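You operate a simulated robot arm through the tools that you are given. There is no shell and no other tool.

The job below is to be done with a simulated robot arm. You get a single attempt, and the scene is never put back.

TASK
Beat the four pleated spots on the blue shoe flat with the hammer.
Fine: the hammer goes back where it lay, on its side.

It is judged by the outcome, as a careful person would: the job done as asked, and still so three seconds after it is handed in. It fails if anything else is knocked over, pushed out of place, dropped, spilled or broken.

THE ROBOT
A 6-joint arm with a two-finger gripper, fixed in place. Base frame: the origin is at the foot of the arm, x ahead of it, y to its left, z up. Units: m, degrees, N and s.
Its first joint turns from -166.0 to 166.0 degrees. Payload 2.45 kg.
The TCP is the grasp point between the finger pads, 0.02 m short of the fingertips. In the tool frame z runs along the fingers and y along their closing line. Largest opening 0.14 m; the body of the gripper starts 0.168 m behind the TCP.
Orientation is told as [roll, pitch, yaw] about the base's x, y, z axes, in that order, counted from this pose: with the fingers straight down and closing along the base's y, the tool's x points along the base's -x, its y along +y and its z along -z.

THE INTERFACE
- The arm moves only by the tool jog_arm. Its argument "motion" is one flat list of numbers, 7 for each row, row after row: the opening, from 0 (shut) to 1 (fully open), then the shift along the tool's x, y, z in m, then the turn, a rotation vector about the tool's x, y, z in rad. In form: [gripper, x, y, z, wx, wy, wz, gripper, x, y, z, wx, wy, wz, ...]. A call has 1 to 20 rows; each row shifts and turns the commanded pose from where the row before left it, along the tool's axes as they then stand. Rows are played at 5 a second. More than 0.05 m and 8.6 degrees between two rows, or a gripper value outside its range, and nothing of the call is played. A pose out of reach is approached as far as the arm can. The call stops where the force on the tool passes 40 N (or 10 N more than at its start, if that is more) or the arm is blocked; 0.2 s more then pass. Each finger travels about 0.045 m/s and halts on what it meets, pressing with about 27 N; the grip force reading is that of the motor and also rises with nothing between the fingers. The clock runs only during rows and for 0.2 s after the last one: add rows that do not move to give the fingers time. It gives the time, the measured TCP pose, the force on the tool (base axes), the opening and the grip force at its end, in the units of the frame above (readings bear some noise), with the torque about the TCP (base axes, N m) and any sound that the robot's microphone picked up.
- Cameras (640 x 400 px; columns grow to the right, rows downward): "scene" is fixed at [0.0509, -0.5005, 1.8]; the picture's right is [0.35, -0.94, 0.00], its down [-0.62, -0.23, -0.75] and it looks along [0.70, 0.26, -0.67] (base axes); focal length 314 px, centre (320, 200). "wrist" rides on the gripper at [0.078, 0.011, -0.209] in the tool frame; the picture's right is [-0.14, 0.99, 0.00], its down [-0.92, -0.13, -0.37] and it looks along [-0.36, -0.05, 0.93] (tool axes); focal length 280 px, centre (320, 200). There is no depth. A picture from a camera that has moved, and an enlarged one, comes with that camera's place and axes in the base frame and with its lens.
- get_image(camera): a new picture of that camera. The clock stands still meanwhile.
- inspect(camera, box): a new picture of the part [left, top, right, bottom] of that camera's present view, enlarged. The clock stands still meanwhile.
- finish_job(): hands the job in; it is judged then, once.

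Nothing tells you positions but the pictures and the camera data. Unless the task says otherwise, let go and move clear before handing in.

The tools are called after "Request:" by a JSON object that holds its "op" and its "data". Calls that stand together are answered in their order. jog_arm: Moves the arm, as the interface text tells. Its arguments: {"type":"object","properties":{"motion":{"type":"array"}},"required":["motion"]} The other tools are called the same way: get_image (camera) takes a picture; inspect (camera, box) takes an enlarged picture of a part of a camera's view; finish_job () hands the job in.

At the start:

```text
t: 0.0
eef_pos: [0.658, -0.3459, 1.2963]
orientation: [0.0, -0.1, -0.1]
contact_force: [0.6, 0.5, 0.5]
wrist_torque: [0.01, 0.01, 0.01]
grip_width: 0.14
finger_force: 0.0
```

scene: 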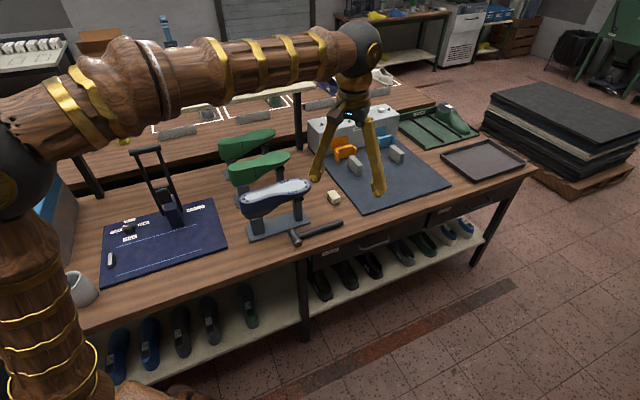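
wrist: 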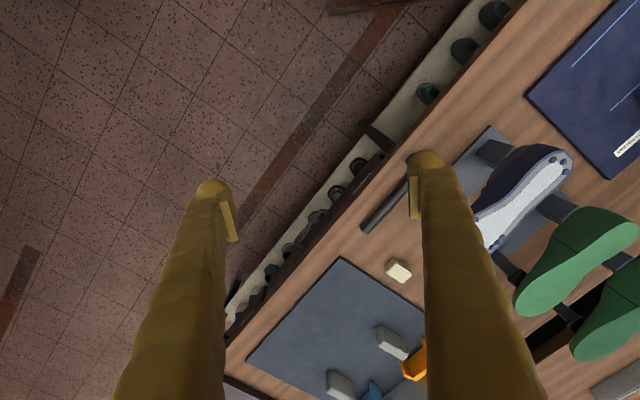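

I see a workbench with a blue shoe upside down on a stand, two green ones behind, and a hammer lying at the bench's front edge. I will look closer first.

Request:
{"op": "inspect", "data": {"camera": "scene", "box": [220, 160, 360, 250]}}

Request:
{"op": "inspect", "data": {"camera": "wrist", "box": [340, 100, 640, 290]}}

Request:
{"op": "inspect", "data": {"camera": "scene", "box": [60, 120, 540, 310]}}

```text
4.44 times, centred on (290, 205) of scene
camera zoom: at [0.0509, -0.5005, 1.8], right [0.35, -0.94, 0.0], down [-0.62, -0.23, -0.75], along [0.7, 0.26, -0.67], focal length 1393 px, centre (453, 178)
```

zoom: 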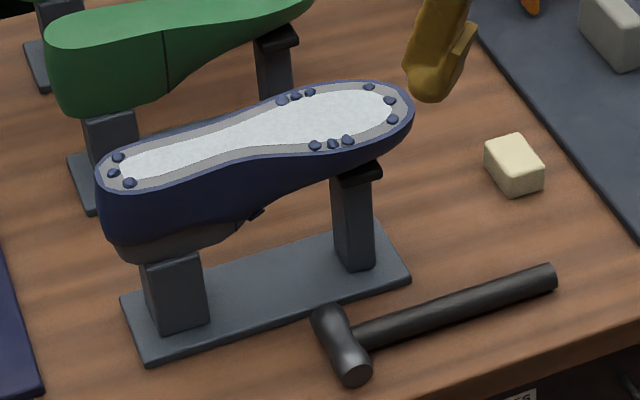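

```text
2.11 times, centred on (490, 195) of wrist
camera zoom: at [0.5804, -0.3358, 1.5055], right [0.14, 0.99, 0.0], down [0.92, -0.13, 0.37], along [0.36, -0.05, -0.93], focal length 590 px, centre (-38, 210)
```

zoom: 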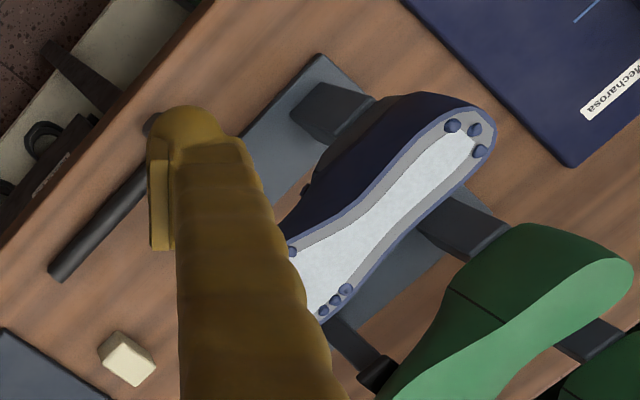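

```text
1.33 times, centred on (300, 215) of scene
camera zoom: at [0.0509, -0.5005, 1.8], right [0.35, -0.94, 0.0], down [-0.62, -0.23, -0.75], along [0.7, 0.26, -0.67], focal length 418 px, centre (347, 180)
```

zoom: 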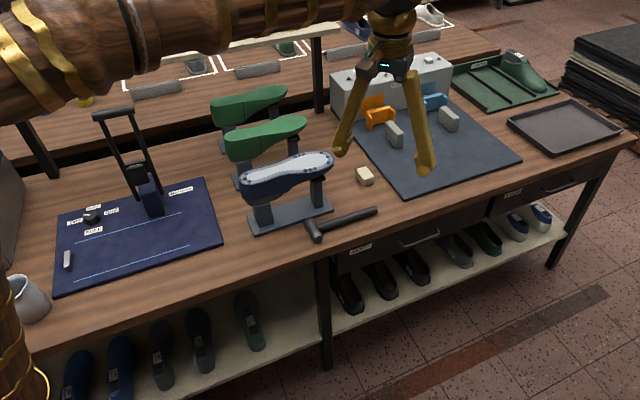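

The blue shoe's sole has four groups of three dark pleats (heel, toe, two sides of the forepart). The bench seems to be near z≈0.86, with the hammer from about (0.78,-0.12) to (0.93,-0.27). I'll move high above the hammer, turned to match it, for better views.

Request:
{"op": "jog_arm", "data": {"motion": [1, -0.01, 0.02, 0, 0, 0, 0.131, 1, -0.01, 0.02, 0, 0, 0, 0.131, 1, -0.01, 0.02, 0, 0, 0, 0.131, 1, -0.01, 0.02, 0, 0, 0, 0.131, 1, -0.01, 0.02, 0, 0, 0, 0.131, 1, -0.01, 0.02, 0, 0, 0, 0.131, 1, 0, 0, 0, 0, 0, 0]}}

Request:
{"op": "get_image", "data": {"camera": "wrist"}}

Request:
{"op": "get_image", "data": {"camera": "scene"}}

```text
t: 1.6
eef_pos: [0.7529, -0.254, 1.298]
orientation: [-0.1, 0.0, -45.1]
contact_force: [-0.2, 0.4, -0.4]
wrist_torque: [0.0, -0.02, 0.0]
grip_width: 0.14
finger_force: 0.0
```

```text
taken
camera wrist: at [0.7054, -0.192, 1.5066], right [0.8, 0.6, 0.0], down [0.56, -0.74, 0.37], along [0.22, -0.29, -0.93], focal length 280 px, centre (320, 200)
```

wrist: 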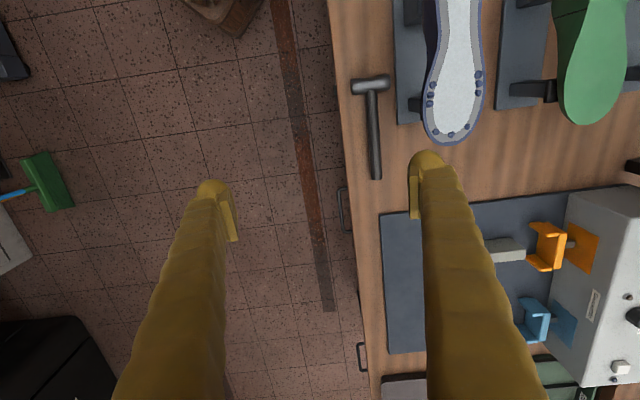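

```text
taken
```

scene: 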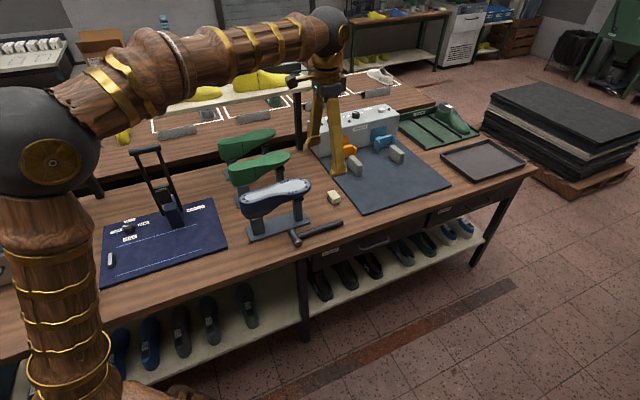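

The view is aligned with the bench now. I'll shift toward the shoe so it and the hammer lie fully in view.

Request:
{"op": "jog_arm", "data": {"motion": [1, 0.04, 0.02, 0, 0, 0, 0, 1, 0.04, 0.02, 0, 0, 0, 0, 1, 0.04, 0.02, 0, 0, 0, 0, 1, 0.04, 0.02, 0, 0, 0, 0, 1, 0, 0, 0, 0, 0, 0]}}

Request:
{"op": "get_image", "data": {"camera": "wrist"}}

Request:
{"op": "inspect", "data": {"camera": "wrist", "box": [240, 120, 480, 270]}}

```text
t: 2.8
eef_pos: [0.6931, -0.0846, 1.2943]
orientation: [0.1, 0.0, -45.1]
contact_force: [0.0, -0.2, 0.0]
wrist_torque: [-0.01, 0.02, 0.02]
grip_width: 0.1403
finger_force: 0.0
```

```text
taken
camera wrist: at [0.6468, -0.0227, 1.502], right [0.8, 0.6, 0.0], down [0.56, -0.74, 0.37], along [0.22, -0.29, -0.93], focal length 280 px, centre (320, 200)
```

wrist: 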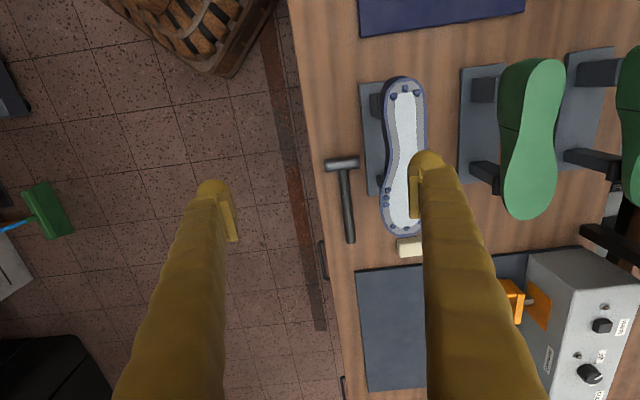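

```text
2.67 times, centred on (360, 195) of wrist
camera zoom: at [0.6468, -0.0227, 1.502], right [0.8, 0.6, 0.0], down [0.56, -0.74, 0.37], along [0.22, -0.29, -0.93], focal length 748 px, centre (213, 213)
```

zoom: 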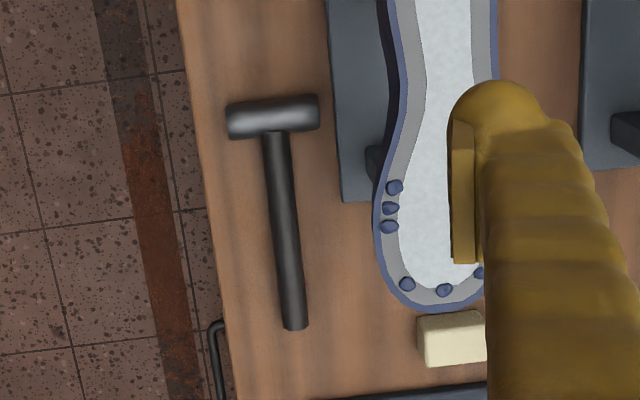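

The hammer lies along u=(0.707,-0.707), with its head near (0.784,-0.119) and a handle about 0.2 m long. I'll shift over the shoe so the fingers don't hide the sole, to locate the pleats.

Request:
{"op": "jog_arm", "data": {"motion": [1, 0, 0.04, 0, 0, 0, 0, 1, 0, 0.04, 0, 0, 0, 0, 1, 0.02, 0.04, 0, 0, 0, 0, 1, 0, 0, 0, 0, 0, 0]}}

Request:
{"op": "get_image", "data": {"camera": "wrist"}}

Request:
{"op": "inspect", "data": {"camera": "wrist", "box": [240, 70, 432, 190]}}

Request:
{"op": "inspect", "data": {"camera": "wrist", "box": [240, 140, 400, 240]}}

```text
t: 3.8
eef_pos: [0.7681, 0.0159, 1.2943]
orientation: [0.0, 0.0, -45.1]
contact_force: [0.8, 0.6, 0.0]
wrist_torque: [0.03, 0.02, 0.03]
grip_width: 0.1399
finger_force: 0.0
```

```text
taken
camera wrist: at [0.7197, 0.0781, 1.5019], right [0.8, 0.6, 0.0], down [0.56, -0.74, 0.37], along [0.22, -0.29, -0.93], focal length 280 px, centre (320, 200)
```

wrist: 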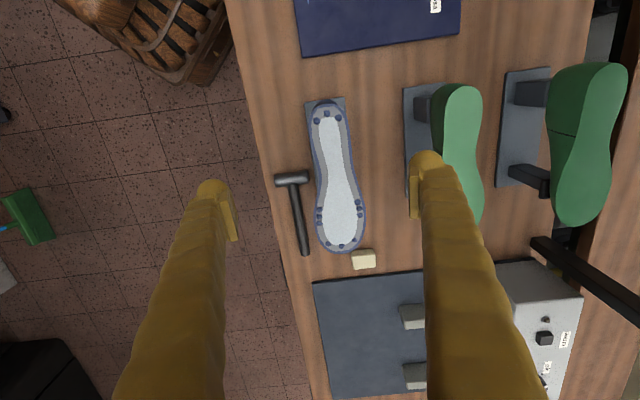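

```text
3.33 times, centred on (336, 130) of wrist
camera zoom: at [0.7197, 0.0781, 1.5019], right [0.8, 0.6, 0.0], down [0.56, -0.74, 0.37], along [0.22, -0.29, -0.93], focal length 935 px, centre (267, 433)
```

zoom: 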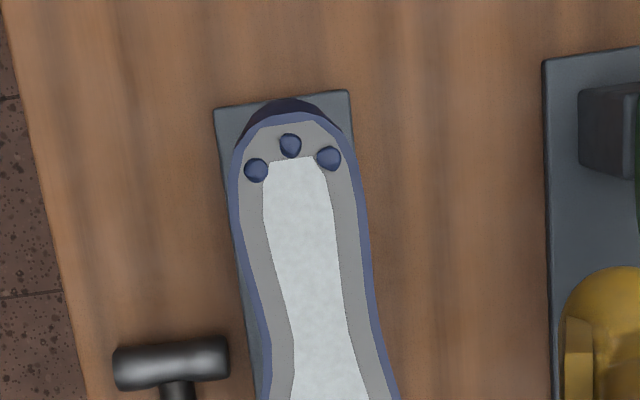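

```text
4.00 times, centred on (320, 190) of wrist
camera zoom: at [0.7197, 0.0781, 1.5019], right [0.8, 0.6, 0.0], down [0.56, -0.74, 0.37], along [0.22, -0.29, -0.93], focal length 1122 px, centre (320, 240)
```

zoom: 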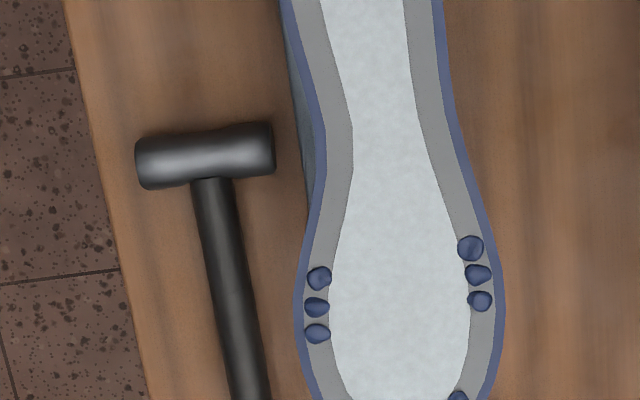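

Request:
{"op": "inspect", "data": {"camera": "wrist", "box": [260, 170, 420, 270]}}

Request:
{"op": "inspect", "data": {"camera": "scene", "box": [230, 165, 350, 240]}}

```text
4.00 times, centred on (340, 220) of wrist
camera zoom: at [0.7197, 0.0781, 1.5019], right [0.8, 0.6, 0.0], down [0.56, -0.74, 0.37], along [0.22, -0.29, -0.93], focal length 1122 px, centre (240, 120)
```

zoom: 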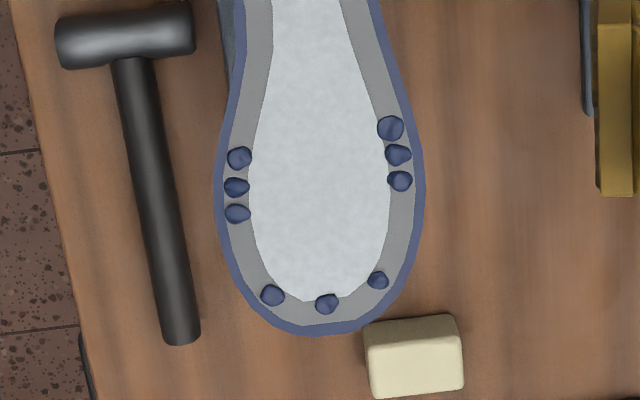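

```text
5.33 times, centred on (290, 202) of scene
camera zoom: at [0.0509, -0.5005, 1.8], right [0.35, -0.94, 0.0], down [-0.62, -0.23, -0.75], along [0.7, 0.26, -0.67], focal length 1672 px, centre (480, 187)
```

zoom: 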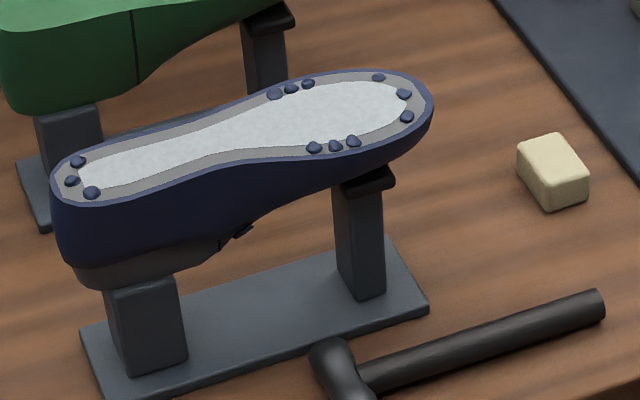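

The sole is level at about z≈1.047, with spots at (u,v) ≈ heel (0.49,0.57), front side (0.663,0.533), back side (0.658,0.606) and toe (0.728,0.567). The handle lies along u at v≈0.470, z≈0.865. I'll move above the handle near the head with a narrower opening, leaning slightly away from the shoe, and look again.

Request:
{"op": "jog_arm", "data": {"motion": [0.43, -0.038, -0.021, 0, 0, 0, 0, 0.43, -0.038, -0.021, 0, 0, 0, 0, 0.43, -0.038, -0.021, 0, 0, 0, 0, 0.43, -0.038, -0.021, 0, 0, 0, 0, 0.43, 0, 0, 0.04, -0.07, 0, 0, 0.43, 0, 0, 0.04, -0.07, 0, 0, 0.43, 0, 0, 0.03, 0, 0, 0, 0.43, 0, 0, 0.02, 0, 0, 0, 0.43, 0, 0, 0, 0, 0, 0, 0.43, 0, 0, 0, 0, 0, 0]}}

Request:
{"op": "get_image", "data": {"camera": "wrist"}}

Request:
{"op": "get_image", "data": {"camera": "scene"}}

```text
t: 6.0
eef_pos: [0.8166, -0.1458, 1.17]
orientation: [8.0, 0.1, -45.2]
contact_force: [0.7, 0.0, 0.2]
wrist_torque: [0.0, -0.01, 0.01]
grip_width: 0.0603
finger_force: 0.0
```

```text
taken
camera wrist: at [0.7503, -0.1053, 1.3767], right [0.79, 0.6, 0.14], down [0.52, -0.78, 0.35], along [0.31, -0.2, -0.93], focal length 280 px, centre (320, 200)
```

wrist: 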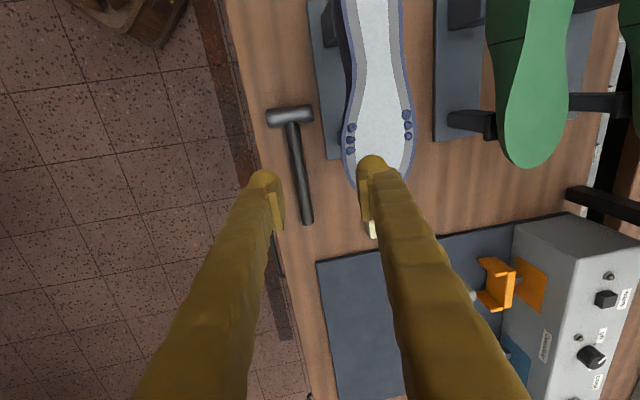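

```text
taken
```

scene: 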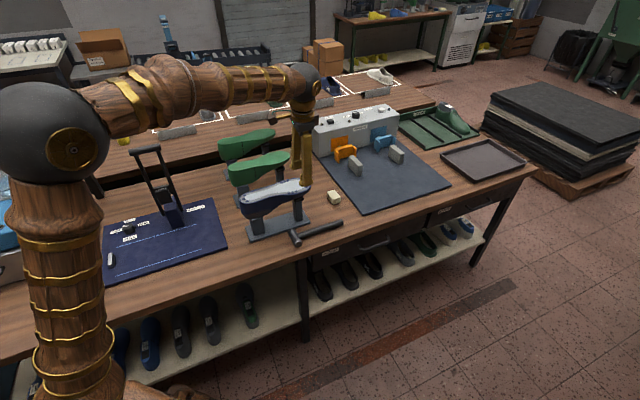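

I am right above the handle, leaning 8° away from the shoe. I'll lower straight down to just above the hammer and check alignment.

Request:
{"op": "jog_arm", "data": {"motion": [0.43, 0, -0.0056, 0.0396, 0, 0, 0, 0.43, 0, -0.0056, 0.0396, 0, 0, 0, 0.43, 0, -0.0056, 0.0396, 0, 0, 0, 0.43, 0, -0.0056, 0.0396, 0, 0, 0, 0.43, 0, -0.0056, 0.0396, 0, 0, 0, 0.4, 0, -0.008, 0.027, 0, 0, 0, 0.4, 0, 0, 0, 0, 0, 0, 0.4, 0, 0, 0, 0, 0, 0]}}

Request:
{"op": "get_image", "data": {"camera": "wrist"}}

Request:
{"op": "inspect", "data": {"camera": "scene", "box": [230, 140, 358, 250]}}

```text
t: 7.0
eef_pos: [0.8216, -0.1488, 1.0244]
orientation: [8.3, -0.5, -45.2]
contact_force: [-2.1, -4.6, 7.5]
wrist_torque: [0.34, -0.18, -0.06]
grip_width: 0.0587
finger_force: 0.1
stopped in row 5: the force on the tool passed its limit at 134 N (the readings are from after the stop); the commanded pose is now the measured one
```

```text
taken
camera wrist: at [0.752, -0.1071, 1.2316], right [0.79, 0.59, 0.15], down [0.52, -0.78, 0.36], along [0.32, -0.21, -0.92], focal length 280 px, centre (320, 200)
```

wrist: 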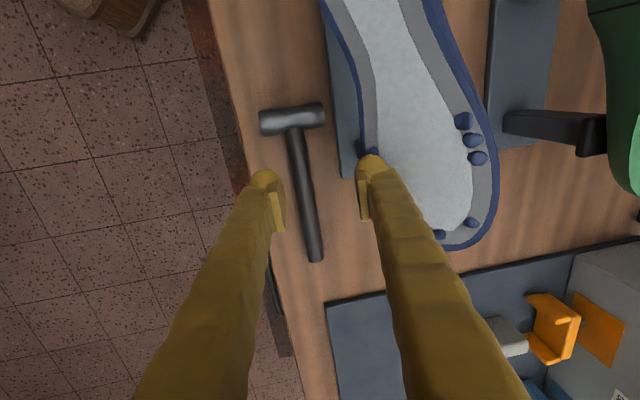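

```text
3.64 times, centred on (294, 195) of scene
camera zoom: at [0.0509, -0.5005, 1.8], right [0.35, -0.94, 0.0], down [-0.62, -0.23, -0.75], along [0.7, 0.26, -0.67], focal length 1140 px, centre (414, 218)
```

zoom: 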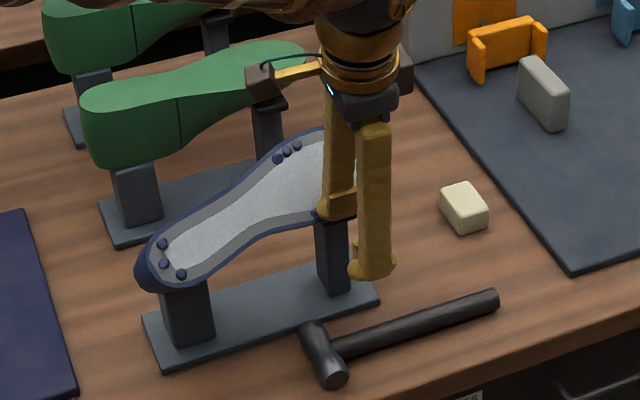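

The back finger caught the shoe's rim on the way down and the shoe seems to have tipped. I'll back straight up at once and look.

Request:
{"op": "jog_arm", "data": {"motion": [0.42, 0, 0.0014, -0.0099, 0, 0, 0, 0.42, 0, 0.0014, -0.0099, 0, 0, 0]}}

Request:
{"op": "inspect", "data": {"camera": "scene", "box": [230, 140, 358, 250]}}

Request:
{"op": "get_image", "data": {"camera": "wrist"}}

```text
t: 7.6
eef_pos: [0.8211, -0.1473, 1.0428]
orientation: [8.3, -0.4, -45.2]
contact_force: [0.8, 0.0, 0.2]
wrist_torque: [0.0, 0.03, -0.02]
grip_width: 0.0591
finger_force: 0.1
```

```text
3.64 times, centred on (294, 195) of scene
camera zoom: at [0.0509, -0.5005, 1.8], right [0.35, -0.94, 0.0], down [-0.62, -0.23, -0.75], along [0.7, 0.26, -0.67], focal length 1140 px, centre (414, 218)
```

zoom: 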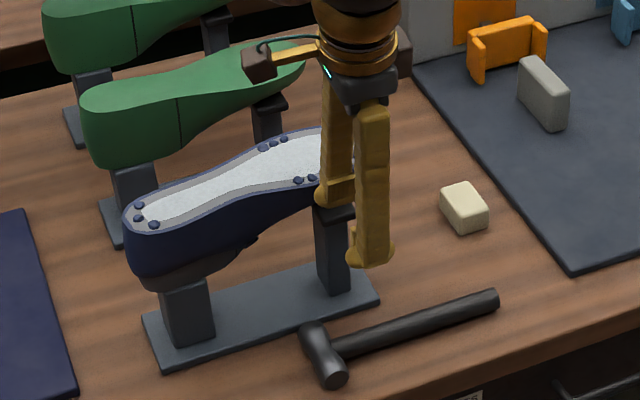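

```text
taken
camera wrist: at [0.7511, -0.1063, 1.2498], right [0.79, 0.59, 0.14], down [0.52, -0.78, 0.35], along [0.32, -0.21, -0.92], focal length 280 px, centre (320, 200)
```

wrist: 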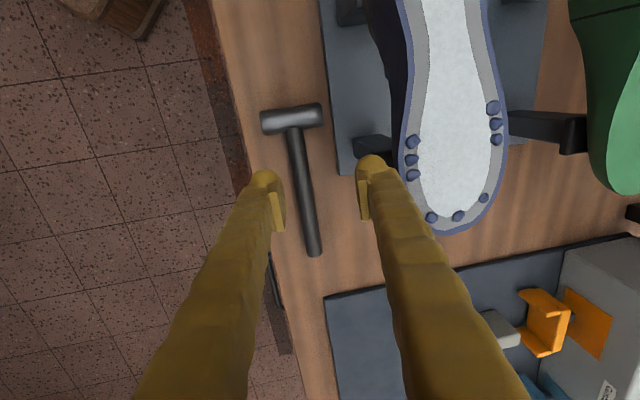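

The shoe rocked back, but it may have turned slightly. I'll raise well clear and compare with the earlier views.

Request:
{"op": "jog_arm", "data": {"motion": [0.42, 0, 0.0056, -0.0396, 0, 0, 0, 0.42, 0, 0.0056, -0.0396, 0, 0, 0, 0.42, 0, 0.0056, -0.0396, 0, 0, 0, 0.42, 0, 0, 0, 0, 0, 0, 0.42, 0, 0, 0, 0, 0, 0]}}

Request:
{"op": "inspect", "data": {"camera": "scene", "box": [230, 165, 350, 240]}}

Request:
{"op": "get_image", "data": {"camera": "wrist"}}

```text
t: 8.8
eef_pos: [0.8221, -0.1488, 1.1624]
orientation: [8.3, -0.6, -45.2]
contact_force: [0.1, 0.1, -0.4]
wrist_torque: [0.01, -0.01, -0.01]
grip_width: 0.0588
finger_force: 0.2
```

```text
5.33 times, centred on (290, 202) of scene
camera zoom: at [0.0509, -0.5005, 1.8], right [0.35, -0.94, 0.0], down [-0.62, -0.23, -0.75], along [0.7, 0.26, -0.67], focal length 1672 px, centre (480, 187)
```

zoom: 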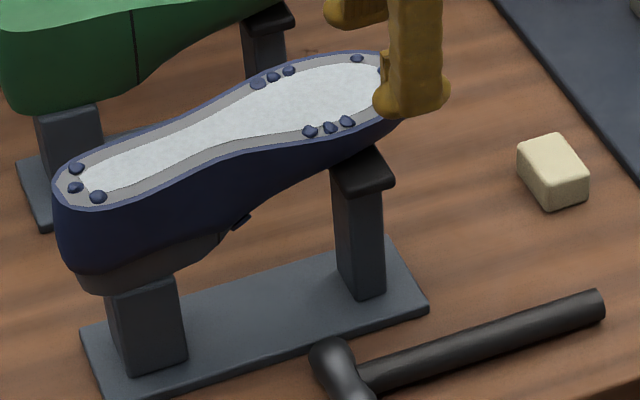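

```text
taken
camera wrist: at [0.7522, -0.1069, 1.3709], right [0.79, 0.59, 0.14], down [0.52, -0.78, 0.35], along [0.32, -0.21, -0.92], focal length 280 px, centre (320, 200)
```

wrist: 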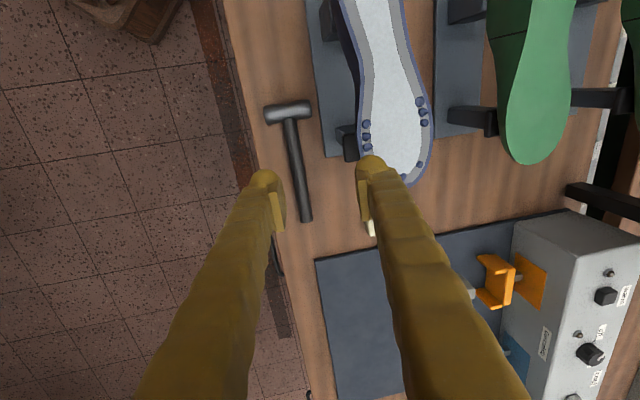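

The shoe got yawed about 8–9° on its stand by that contact (toe moved ~2 cm to the back). I need to push it back gently; first I go up and measure it properly from above.

Request:
{"op": "jog_arm", "data": {"motion": [0.42, 0, 0.0056, -0.0396, 0, 0, 0, 0.42, 0, 0.0056, -0.0396, 0.07, 0, 0, 0.42, 0.03, 0.015, -0.0396, 0.07, 0, 0, 0.42, 0.035, 0.02, 0, 0, 0, 0, 0.42, 0.035, 0.02, 0, 0, 0, 0, 0.42, 0.035, 0.02, 0, 0, 0, 0, 0.42, 0.02, 0.01, 0, 0, 0, 0, 0.42, 0, 0, 0, 0, 0, 0]}}

Request:
{"op": "get_image", "data": {"camera": "wrist"}}

Request:
{"op": "inspect", "data": {"camera": "scene", "box": [230, 165, 350, 240]}}

Request:
{"op": "inspect", "data": {"camera": "scene", "box": [240, 60, 368, 140]}}

```text
refused: row 3 steps farther than a row can; nothing moved
```

```text
taken
camera wrist: at [0.7522, -0.1069, 1.3709], right [0.79, 0.59, 0.14], down [0.52, -0.78, 0.35], along [0.32, -0.21, -0.92], focal length 280 px, centre (320, 200)
```

wrist: 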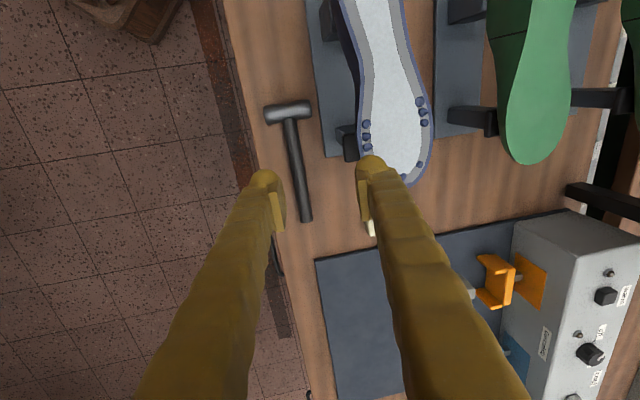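

```text
5.33 times, centred on (290, 202) of scene
camera zoom: at [0.0509, -0.5005, 1.8], right [0.35, -0.94, 0.0], down [-0.62, -0.23, -0.75], along [0.7, 0.26, -0.67], focal length 1672 px, centre (480, 187)
```

zoom: 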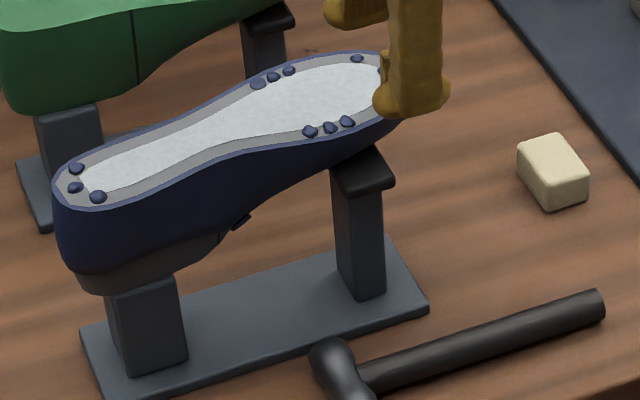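

```text
5.00 times, centred on (304, 100) of scene
camera zoom: at [0.0509, -0.5005, 1.8], right [0.35, -0.94, 0.0], down [-0.62, -0.23, -0.75], along [0.7, 0.26, -0.67], focal length 1568 px, centre (400, 700)
```

zoom: 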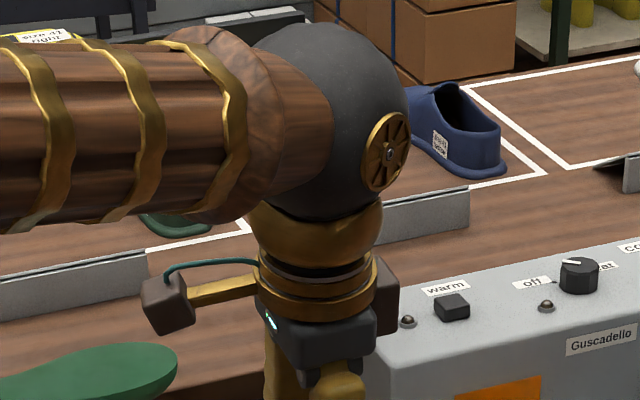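

The last move was refused for a long step; the same shift again with smaller steps.

Request:
{"op": "jog_arm", "data": {"motion": [0.42, 0, 0.0056, -0.0396, 0, 0, 0, 0.42, 0, 0.0056, -0.0396, 0.07, 0, 0, 0.42, 0, 0.005, -0.0396, 0.07, 0, 0, 0.42, 0.04, 0.02, 0, 0, 0, 0, 0.42, 0.04, 0.02, 0, 0, 0, 0, 0.42, 0.04, 0.02, 0, 0, 0, 0, 0.42, 0.03, 0.015, 0, 0, 0, 0, 0.42, 0, 0, 0, 0, 0, 0]}}

Request:
{"op": "get_image", "data": {"camera": "wrist"}}

Request:
{"op": "inspect", "data": {"camera": "scene", "box": [230, 165, 350, 240]}}

Request:
{"op": "inspect", "data": {"camera": "wrist", "box": [240, 60, 480, 210]}}

```text
t: 10.6
eef_pos: [0.7674, 0.0149, 1.2805]
orientation: [0.3, -0.5, -45.3]
contact_force: [0.2, -0.4, -0.8]
wrist_torque: [0.02, -0.03, -0.01]
grip_width: 0.0589
finger_force: 0.1
```

```text
taken
camera wrist: at [0.7182, 0.0775, 1.4888], right [0.8, 0.6, 0.01], down [0.55, -0.74, 0.38], along [0.23, -0.3, -0.93], focal length 280 px, centre (320, 200)
```

wrist: 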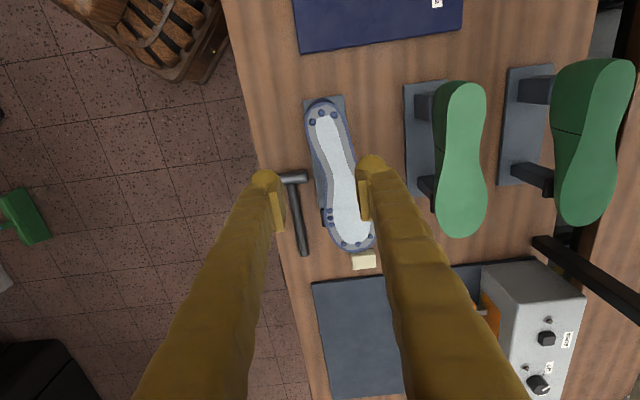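

```text
5.33 times, centred on (290, 202) of scene
camera zoom: at [0.0509, -0.5005, 1.8], right [0.35, -0.94, 0.0], down [-0.62, -0.23, -0.75], along [0.7, 0.26, -0.67], focal length 1672 px, centre (480, 187)
```

zoom: 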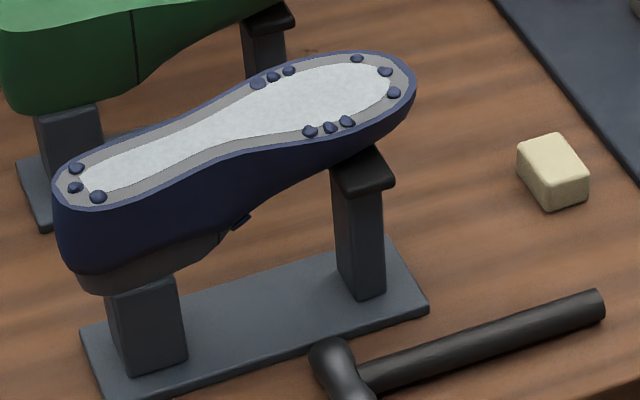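

```text
2.67 times, centred on (360, 135) of wrist
camera zoom: at [0.7182, 0.0775, 1.4888], right [0.8, 0.6, 0.01], down [0.55, -0.74, 0.38], along [0.23, -0.3, -0.93], focal length 748 px, centre (213, 373)
```

zoom: 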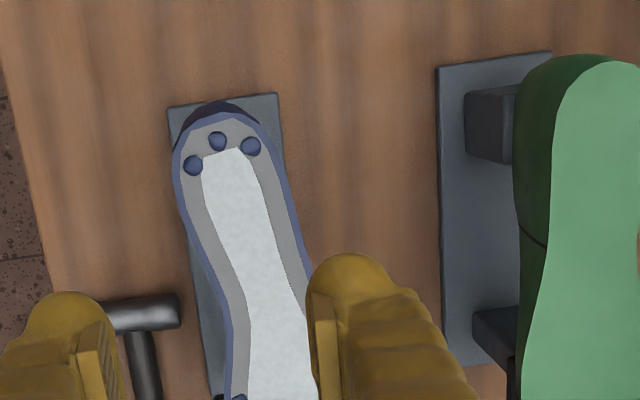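

The shoe has turned about 9° around its heel post. I'll close the fingers, go to the gap behind its forepart (u≈0.705, v≈0.69) well above, and check the clearance before lowering.

Request:
{"op": "jog_arm", "data": {"motion": [0, -0.035, 0.027, 0, 0.0099, 0.0025, -0.005, 0, -0.035, 0.027, 0, 0, 0, 0, 0, -0.035, 0.027, 0, 0, 0, 0, 0, -0.035, 0.027, 0, 0, 0, 0, 0, -0.033, 0.029, 0, 0, 0, 0, 0, 0, 0, 0.04, 0, 0, 0, 0, 0, 0, 0.04, 0, 0, 0, 0, 0, 0, 0.04, 0, 0, 0, 0, 0, 0, 0.04, 0, 0, 0, 0, 0, 0, 0, 0, 0, 0]}}

Request:
{"op": "get_image", "data": {"camera": "wrist"}}

Request:
{"op": "inspect", "data": {"camera": "scene", "box": [230, 120, 358, 220]}}

```text
t: 12.8
eef_pos: [0.9861, -0.0167, 1.123]
orientation: [-0.3, -0.3, -44.8]
contact_force: [-0.5, 1.0, 0.0]
wrist_torque: [-0.02, -0.01, -0.03]
grip_width: 0.0
finger_force: 27.2
```

```text
taken
camera wrist: at [0.9387, 0.0473, 1.3306], right [0.8, 0.6, 0.0], down [0.56, -0.74, 0.38], along [0.22, -0.3, -0.93], focal length 280 px, centre (320, 200)
```

wrist: 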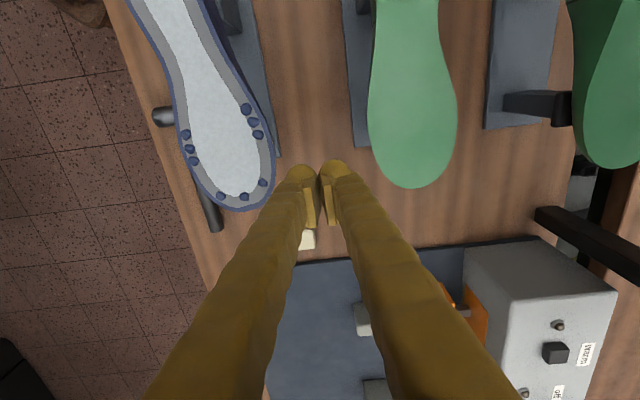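

```text
4.00 times, centred on (294, 170) of scene
camera zoom: at [0.0509, -0.5005, 1.8], right [0.35, -0.94, 0.0], down [-0.62, -0.23, -0.75], along [0.7, 0.26, -0.67], focal length 1254 px, centre (424, 320)
```

zoom: 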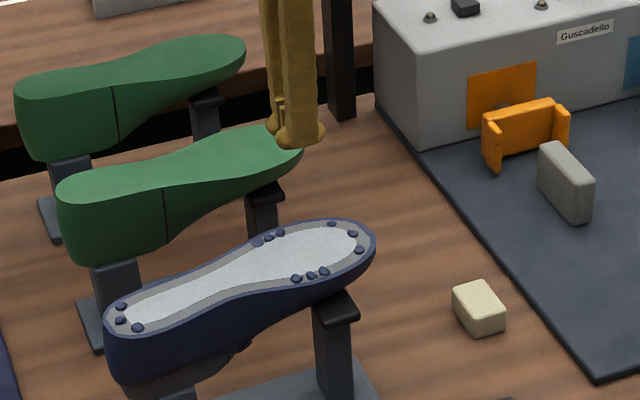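

There is about 2 cm clearance to the blue shoe and 4 cm to the green one. I lower the closed fingers beside the blue shoe's wall and start nudging toward the front.

Request:
{"op": "jog_arm", "data": {"motion": [0, 0, 0, 0.03, 0, 0, 0, 0, 0, 0, 0.03, 0, 0, 0, 0, 0, 0, 0.022, 0, 0, 0, 0, 0, -0.008, 0, 0, 0, 0, 0, 0, -0.008, 0, 0, 0, 0, 0, 0, 0, 0, 0, 0, 0]}}

Request:
{"op": "get_image", "data": {"camera": "wrist"}}

Request:
{"op": "inspect", "data": {"camera": "scene", "box": [230, 165, 350, 240]}}

```text
t: 14.2
eef_pos: [0.976, -0.0283, 1.0397]
orientation: [-0.3, -0.3, -44.9]
contact_force: [0.1, -0.1, 0.5]
wrist_torque: [-0.02, -0.02, -0.04]
grip_width: 0.0
finger_force: 26.8
```

```text
taken
camera wrist: at [0.9286, 0.0361, 1.2487], right [0.8, 0.6, 0.0], down [0.56, -0.74, 0.38], along [0.22, -0.3, -0.93], focal length 280 px, centre (320, 200)
```

wrist: 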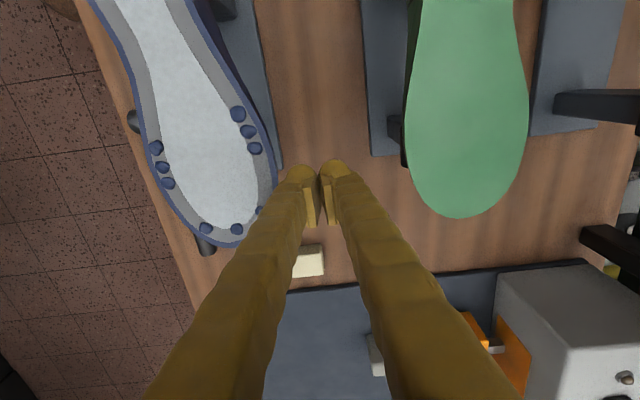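

```text
5.33 times, centred on (290, 202) of scene
camera zoom: at [0.0509, -0.5005, 1.8], right [0.35, -0.94, 0.0], down [-0.62, -0.23, -0.75], along [0.7, 0.26, -0.67], focal length 1672 px, centre (480, 187)
```

zoom: 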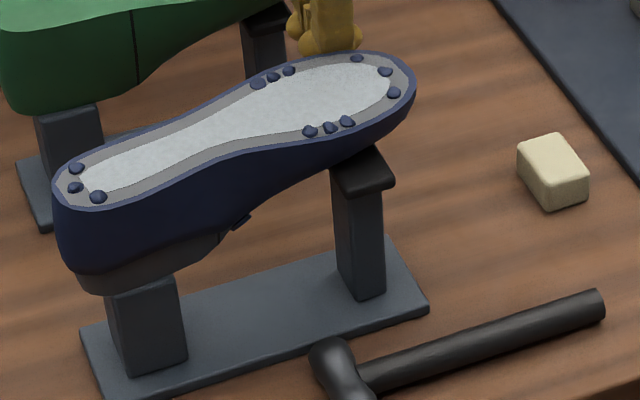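

The finger is about 1 cm short of the shoe's rim. I push slowly toward the front by about 2 cm and check.

Request:
{"op": "jog_arm", "data": {"motion": [0, 0, -0.005, 0, 0, 0, 0, 0, 0, -0.004, 0, 0, 0, 0, 0, 0, -0.004, 0, 0, 0, 0, 0, 0, -0.004, 0, 0, 0, 0, 0, 0, -0.004, 0, 0, 0, 0, 0, 0, 0, 0, 0, 0, 0]}}

Request:
{"op": "get_image", "data": {"camera": "wrist"}}

Request:
{"op": "inspect", "data": {"camera": "scene", "box": [230, 165, 350, 240]}}

```text
t: 15.6
eef_pos: [0.9614, -0.0408, 1.0418]
orientation: [-0.3, -0.4, -44.9]
contact_force: [0.2, 0.4, 0.7]
wrist_torque: [0.03, 0.0, -0.01]
grip_width: 0.0
finger_force: 27.1
```

```text
taken
camera wrist: at [0.9136, 0.0229, 1.2492], right [0.8, 0.6, 0.0], down [0.56, -0.74, 0.38], along [0.22, -0.3, -0.93], focal length 280 px, centre (320, 200)
```

wrist: 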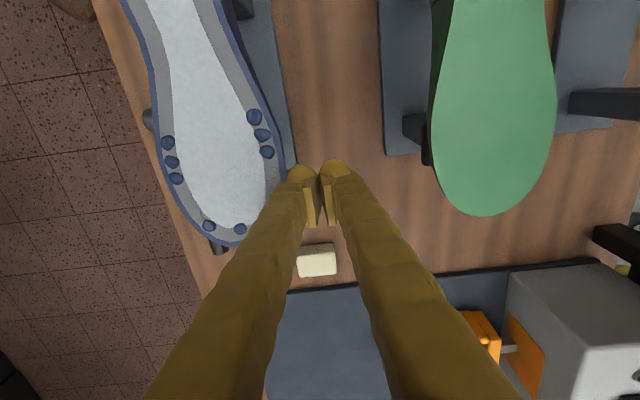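

```text
5.33 times, centred on (290, 202) of scene
camera zoom: at [0.0509, -0.5005, 1.8], right [0.35, -0.94, 0.0], down [-0.62, -0.23, -0.75], along [0.7, 0.26, -0.67], focal length 1672 px, centre (480, 187)
```

zoom: 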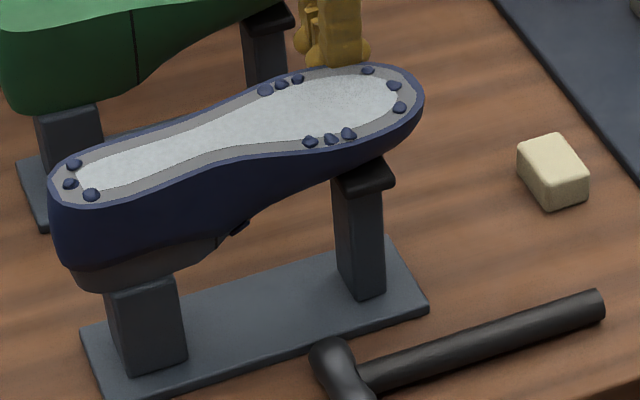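

The shoe follows well and has come about half of the way back. I push another centimetre or so.

Request:
{"op": "jog_arm", "data": {"motion": [0, 0, -0.004, 0, 0, 0, 0, 0, 0, -0.004, 0, 0, 0, 0, 0, 0, -0.003, 0, 0, 0, 0, 0, 0, 0, 0, 0, 0, 0]}}

Request:
{"op": "inspect", "data": {"camera": "scene", "box": [230, 165, 350, 240]}}

```text
t: 16.6
eef_pos: [0.9556, -0.0477, 1.0398]
orientation: [-0.3, -0.4, -45.0]
contact_force: [1.7, 1.4, 1.0]
wrist_torque: [0.01, 0.02, -0.02]
grip_width: 0.0004
finger_force: 27.3
```

```text
5.33 times, centred on (290, 202) of scene
camera zoom: at [0.0509, -0.5005, 1.8], right [0.35, -0.94, 0.0], down [-0.62, -0.23, -0.75], along [0.7, 0.26, -0.67], focal length 1672 px, centre (480, 187)
```

zoom: 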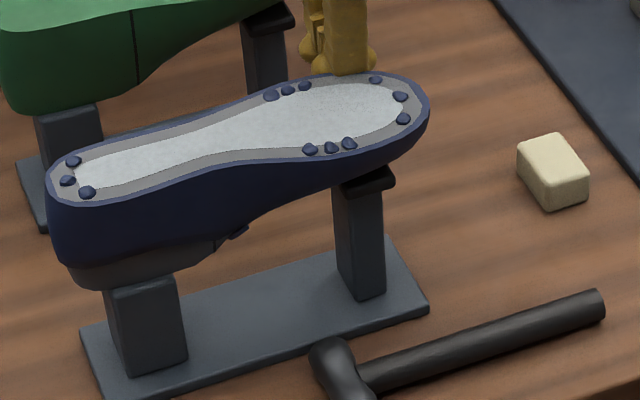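

The yaw is back to the original, with only about 3 mm left along the shoe. I back off, raise, and verify.

Request:
{"op": "jog_arm", "data": {"motion": [0, 0, 0.006, 0, 0, 0, 0, 0, 0, 0.012, 0, 0, 0, 0, 0, 0, 0, -0.04, 0, 0, 0, 0, 0, 0, -0.04, 0, 0, 0, 0, 0, 0, -0.045, 0, 0, 0, 0, 0, 0, -0.045, 0, 0, 0, 0.15, 0, 0, 0, 0, 0, 0, 0.15, 0, 0, 0, 0, 0, 0]}}

Request:
{"op": "inspect", "data": {"camera": "scene", "box": [230, 165, 350, 240]}}

Request:
{"op": "get_image", "data": {"camera": "wrist"}}

```text
t: 18.4
eef_pos: [0.9664, -0.0372, 1.2109]
orientation: [-0.3, -0.4, -45.0]
contact_force: [-0.5, -0.2, -0.8]
wrist_torque: [0.01, -0.02, 0.01]
grip_width: 0.0212
finger_force: 0.0
```

```text
5.33 times, centred on (290, 202) of scene
camera zoom: at [0.0509, -0.5005, 1.8], right [0.35, -0.94, 0.0], down [-0.62, -0.23, -0.75], along [0.7, 0.26, -0.67], focal length 1672 px, centre (480, 187)
```

zoom: 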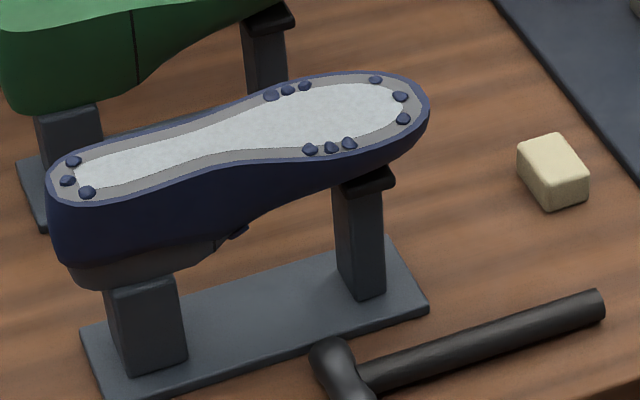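

```text
taken
camera wrist: at [0.9193, 0.0266, 1.4192], right [0.8, 0.6, 0.0], down [0.56, -0.74, 0.38], along [0.22, -0.3, -0.93], focal length 280 px, centre (320, 200)
```

wrist: 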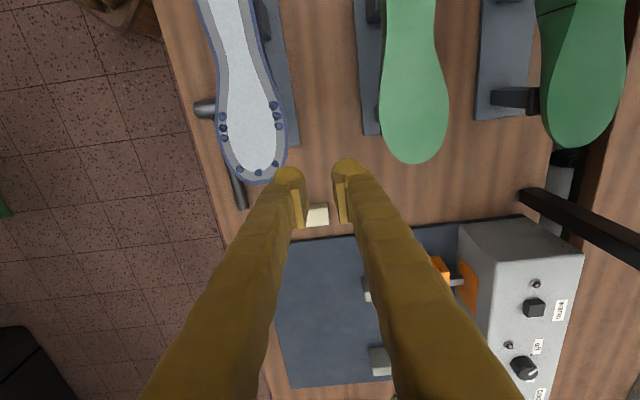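

The shoe is back in place. I'll now take the hammer near the end of its handle (u≈0.787), where the gripper stays clear of the shoe, first hovering above it.

Request:
{"op": "jog_arm", "data": {"motion": [0.43, -0.016, -0.037, 0, 0.001, 0.0087, 0, 0.43, -0.016, -0.037, 0, 0, 0, 0, 0.43, -0.016, -0.037, 0, 0, 0, 0, 0.43, -0.016, -0.037, 0, 0, 0, 0, 0.43, -0.013, -0.0385, 0, 0, 0, 0, 0.43, 0, 0, 0.04, 0, 0, 0, 0.43, 0, 0, 0.04, 0, 0, 0, 0.43, 0, 0, 0.03, 0, 0, 0, 0.43, 0, 0, 0, 0, 0, 0]}}

Request:
{"op": "get_image", "data": {"camera": "wrist"}}

Request:
{"op": "inspect", "data": {"camera": "scene", "box": [230, 140, 358, 250]}}

```text
t: 20.4
eef_pos: [0.8901, -0.2212, 1.103]
orientation: [-0.4, 0.2, -44.9]
contact_force: [-0.1, 0.2, -0.6]
wrist_torque: [0.0, 0.01, 0.01]
grip_width: 0.0604
finger_force: 0.0
```

```text
taken
camera wrist: at [0.8439, -0.1582, 1.3117], right [0.8, 0.6, -0.01], down [0.56, -0.74, 0.37], along [0.22, -0.3, -0.93], focal length 280 px, centre (320, 200)
```

wrist: 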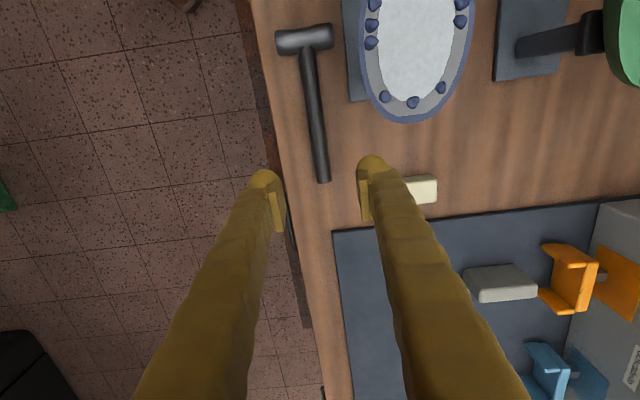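

```text
3.64 times, centred on (294, 195) of scene
camera zoom: at [0.0509, -0.5005, 1.8], right [0.35, -0.94, 0.0], down [-0.62, -0.23, -0.75], along [0.7, 0.26, -0.67], focal length 1140 px, centre (414, 218)
```

zoom: 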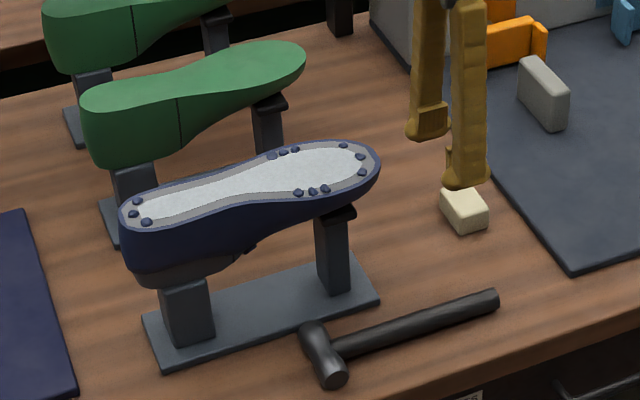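

The handle lies right under the fingers. I lower to straddle it, stopping a bit above the bench.

Request:
{"op": "jog_arm", "data": {"motion": [0.43, 0, -0.002, 0.04, 0, 0, 0, 0.43, 0, 0, 0.04, 0, 0, 0, 0.43, 0, 0, 0.04, 0, 0, 0, 0.43, 0, 0, 0.04, 0, 0, 0, 0.43, 0, 0, 0.035, 0, 0, 0, 0.43, 0, 0, 0.015, 0, 0, 0, 0.43, 0, 0, 0, 0, 0, 0]}}

Request:
{"op": "get_image", "data": {"camera": "wrist"}}

Request:
{"op": "inspect", "data": {"camera": "scene", "box": [260, 180, 380, 255]}}

```text
t: 22.0
eef_pos: [0.8852, -0.2234, 0.8917]
orientation: [-0.3, 0.1, -45.0]
contact_force: [0.4, -0.9, -0.7]
wrist_torque: [0.0, 0.01, -0.02]
grip_width: 0.0601
finger_force: 0.1
```

```text
taken
camera wrist: at [0.8389, -0.1611, 1.1], right [0.8, 0.6, -0.01], down [0.56, -0.74, 0.37], along [0.22, -0.3, -0.93], focal length 280 px, centre (320, 200)
```

wrist: 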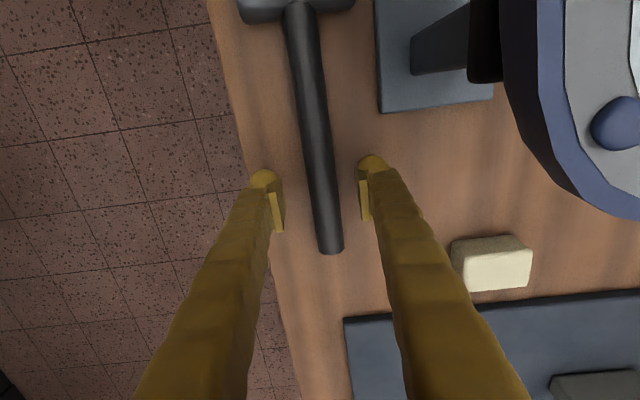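

```text
5.33 times, centred on (320, 218) of scene
camera zoom: at [0.0509, -0.5005, 1.8], right [0.35, -0.94, 0.0], down [-0.62, -0.23, -0.75], along [0.7, 0.26, -0.67], focal length 1672 px, centre (320, 107)
```

zoom: 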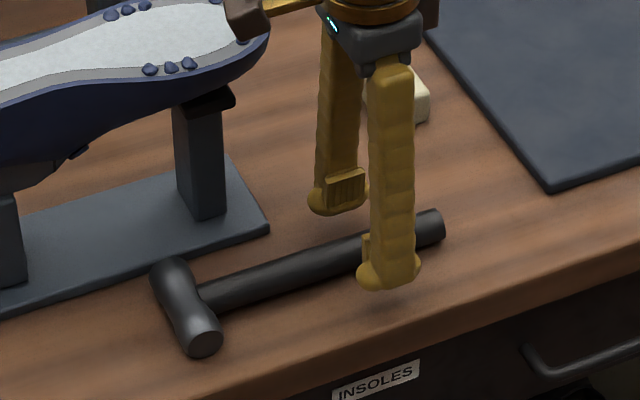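

Both fingers straddle the handle. I lower in small steps toward the bench watching the force.

Request:
{"op": "jog_arm", "data": {"motion": [0.43, 0, 0, 0.006, 0, 0, 0, 0.43, 0, 0, 0.004, 0, 0, 0, 0.43, 0, 0, 0, 0, 0, 0]}}

Request:
{"op": "inspect", "data": {"camera": "scene", "box": [260, 180, 380, 255]}}

```text
t: 22.8
eef_pos: [0.8848, -0.2237, 0.8806]
orientation: [-0.3, 0.2, -44.8]
contact_force: [0.0, 0.2, -0.8]
wrist_torque: [0.01, 0.01, -0.03]
grip_width: 0.0602
finger_force: 0.2
```

```text
5.33 times, centred on (320, 218) of scene
camera zoom: at [0.0509, -0.5005, 1.8], right [0.35, -0.94, 0.0], down [-0.62, -0.23, -0.75], along [0.7, 0.26, -0.67], focal length 1672 px, centre (320, 107)
```

zoom: 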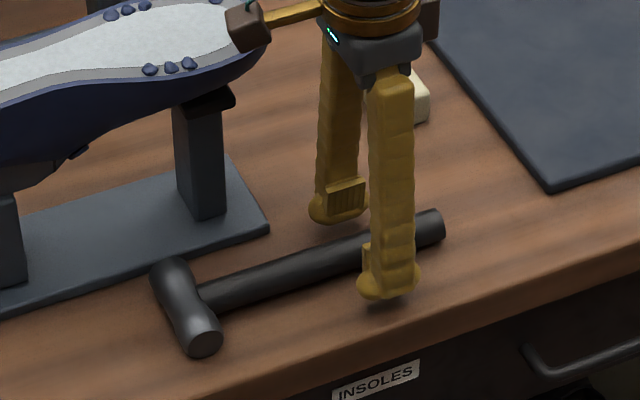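

Request:
{"op": "jog_arm", "data": {"motion": [0.43, 0, 0, 0.003, 0, 0, 0, 0.43, 0, 0, 0, 0, 0, 0]}}

Request:
{"op": "jog_arm", "data": {"motion": [0.43, 0, 0, 0.002, 0, 0, 0, 0.43, 0, 0, 0, 0, 0, 0]}}

Request:
{"op": "inspect", "data": {"camera": "scene", "box": [260, 180, 380, 255]}}

```text
t: 23.4
eef_pos: [0.8849, -0.2236, 0.8794]
orientation: [-0.4, 0.1, -44.8]
contact_force: [0.7, -0.8, -0.2]
wrist_torque: [0.0, 0.0, 0.02]
grip_width: 0.0602
finger_force: 0.1
```

```text
t: 24.0
eef_pos: [0.8855, -0.2228, 0.8778]
orientation: [-0.4, 0.0, -45.0]
contact_force: [0.4, 0.2, 0.8]
wrist_torque: [0.04, 0.01, -0.01]
grip_width: 0.0601
finger_force: 0.1
```

```text
5.33 times, centred on (320, 218) of scene
camera zoom: at [0.0509, -0.5005, 1.8], right [0.35, -0.94, 0.0], down [-0.62, -0.23, -0.75], along [0.7, 0.26, -0.67], focal length 1672 px, centre (320, 107)
```

zoom: 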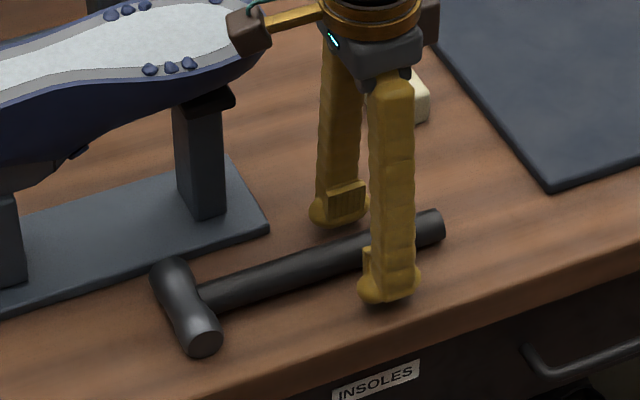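

Request:
{"op": "jog_arm", "data": {"motion": [0.43, 0, 0, 0.003, 0, 0, 0, 0.43, 0, 0, 0, 0, 0, 0]}}

Request:
{"op": "jog_arm", "data": {"motion": [0.43, 0, 0, 0.002, 0, 0, 0, 0.43, 0, 0, 0, 0, 0, 0]}}

```text
t: 24.6
eef_pos: [0.8868, -0.2235, 0.8745]
orientation: [-0.4, 0.0, -45.0]
contact_force: [0.1, -0.5, -0.4]
wrist_torque: [0.01, 0.0, -0.03]
grip_width: 0.0603
finger_force: 0.0
```

```text
t: 25.2
eef_pos: [0.8853, -0.2231, 0.8736]
orientation: [-0.4, 0.1, -44.9]
contact_force: [0.5, 0.1, 0.2]
wrist_torque: [0.01, 0.01, 0.01]
grip_width: 0.0603
finger_force: 0.0
```

Request:
{"op": "jog_arm", "data": {"motion": [0.43, 0, 0, 0.002, 0, 0, 0, 0.43, 0, 0, 0, 0, 0, 0]}}

Request:
{"op": "jog_arm", "data": {"motion": [0.43, 0, 0, 0.002, 0, 0, 0, 0.43, 0, 0, 0, 0, 0, 0]}}

Request:
{"op": "inspect", "data": {"camera": "scene", "box": [300, 190, 364, 230]}}

Request:
{"op": "get_image", "data": {"camera": "wrist"}}

```text
t: 25.8
eef_pos: [0.8872, -0.2228, 0.8698]
orientation: [-0.4, 0.1, -44.9]
contact_force: [0.1, -0.6, 0.1]
wrist_torque: [0.0, 0.01, -0.02]
grip_width: 0.06
finger_force: 0.0
```

```text
t: 26.4
eef_pos: [0.8859, -0.2226, 0.8698]
orientation: [-0.4, 0.0, -44.9]
contact_force: [0.5, -0.7, -0.5]
wrist_torque: [0.01, 0.04, -0.03]
grip_width: 0.0602
finger_force: 0.0
```

```text
10.00 times, centred on (332, 210) of scene
camera zoom: at [0.0509, -0.5005, 1.8], right [0.35, -0.94, 0.0], down [-0.62, -0.23, -0.75], along [0.7, 0.26, -0.67], focal length 3135 px, centre (200, 100)
```

zoom: 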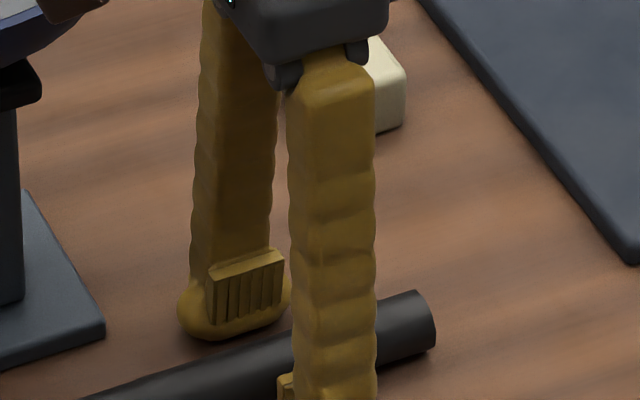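

```text
taken
camera wrist: at [0.84, -0.1607, 1.0783], right [0.8, 0.6, -0.01], down [0.56, -0.74, 0.37], along [0.22, -0.3, -0.93], focal length 280 px, centre (320, 200)
```

wrist: 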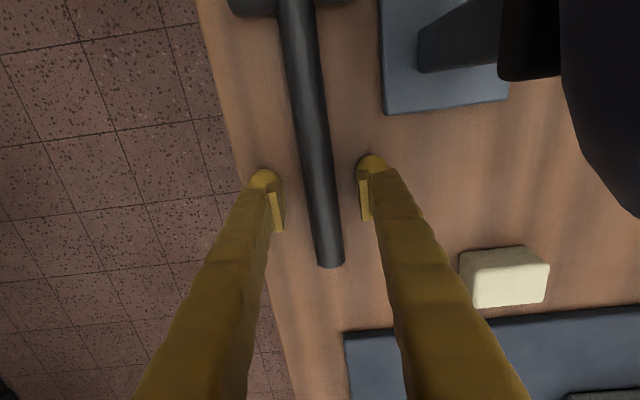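

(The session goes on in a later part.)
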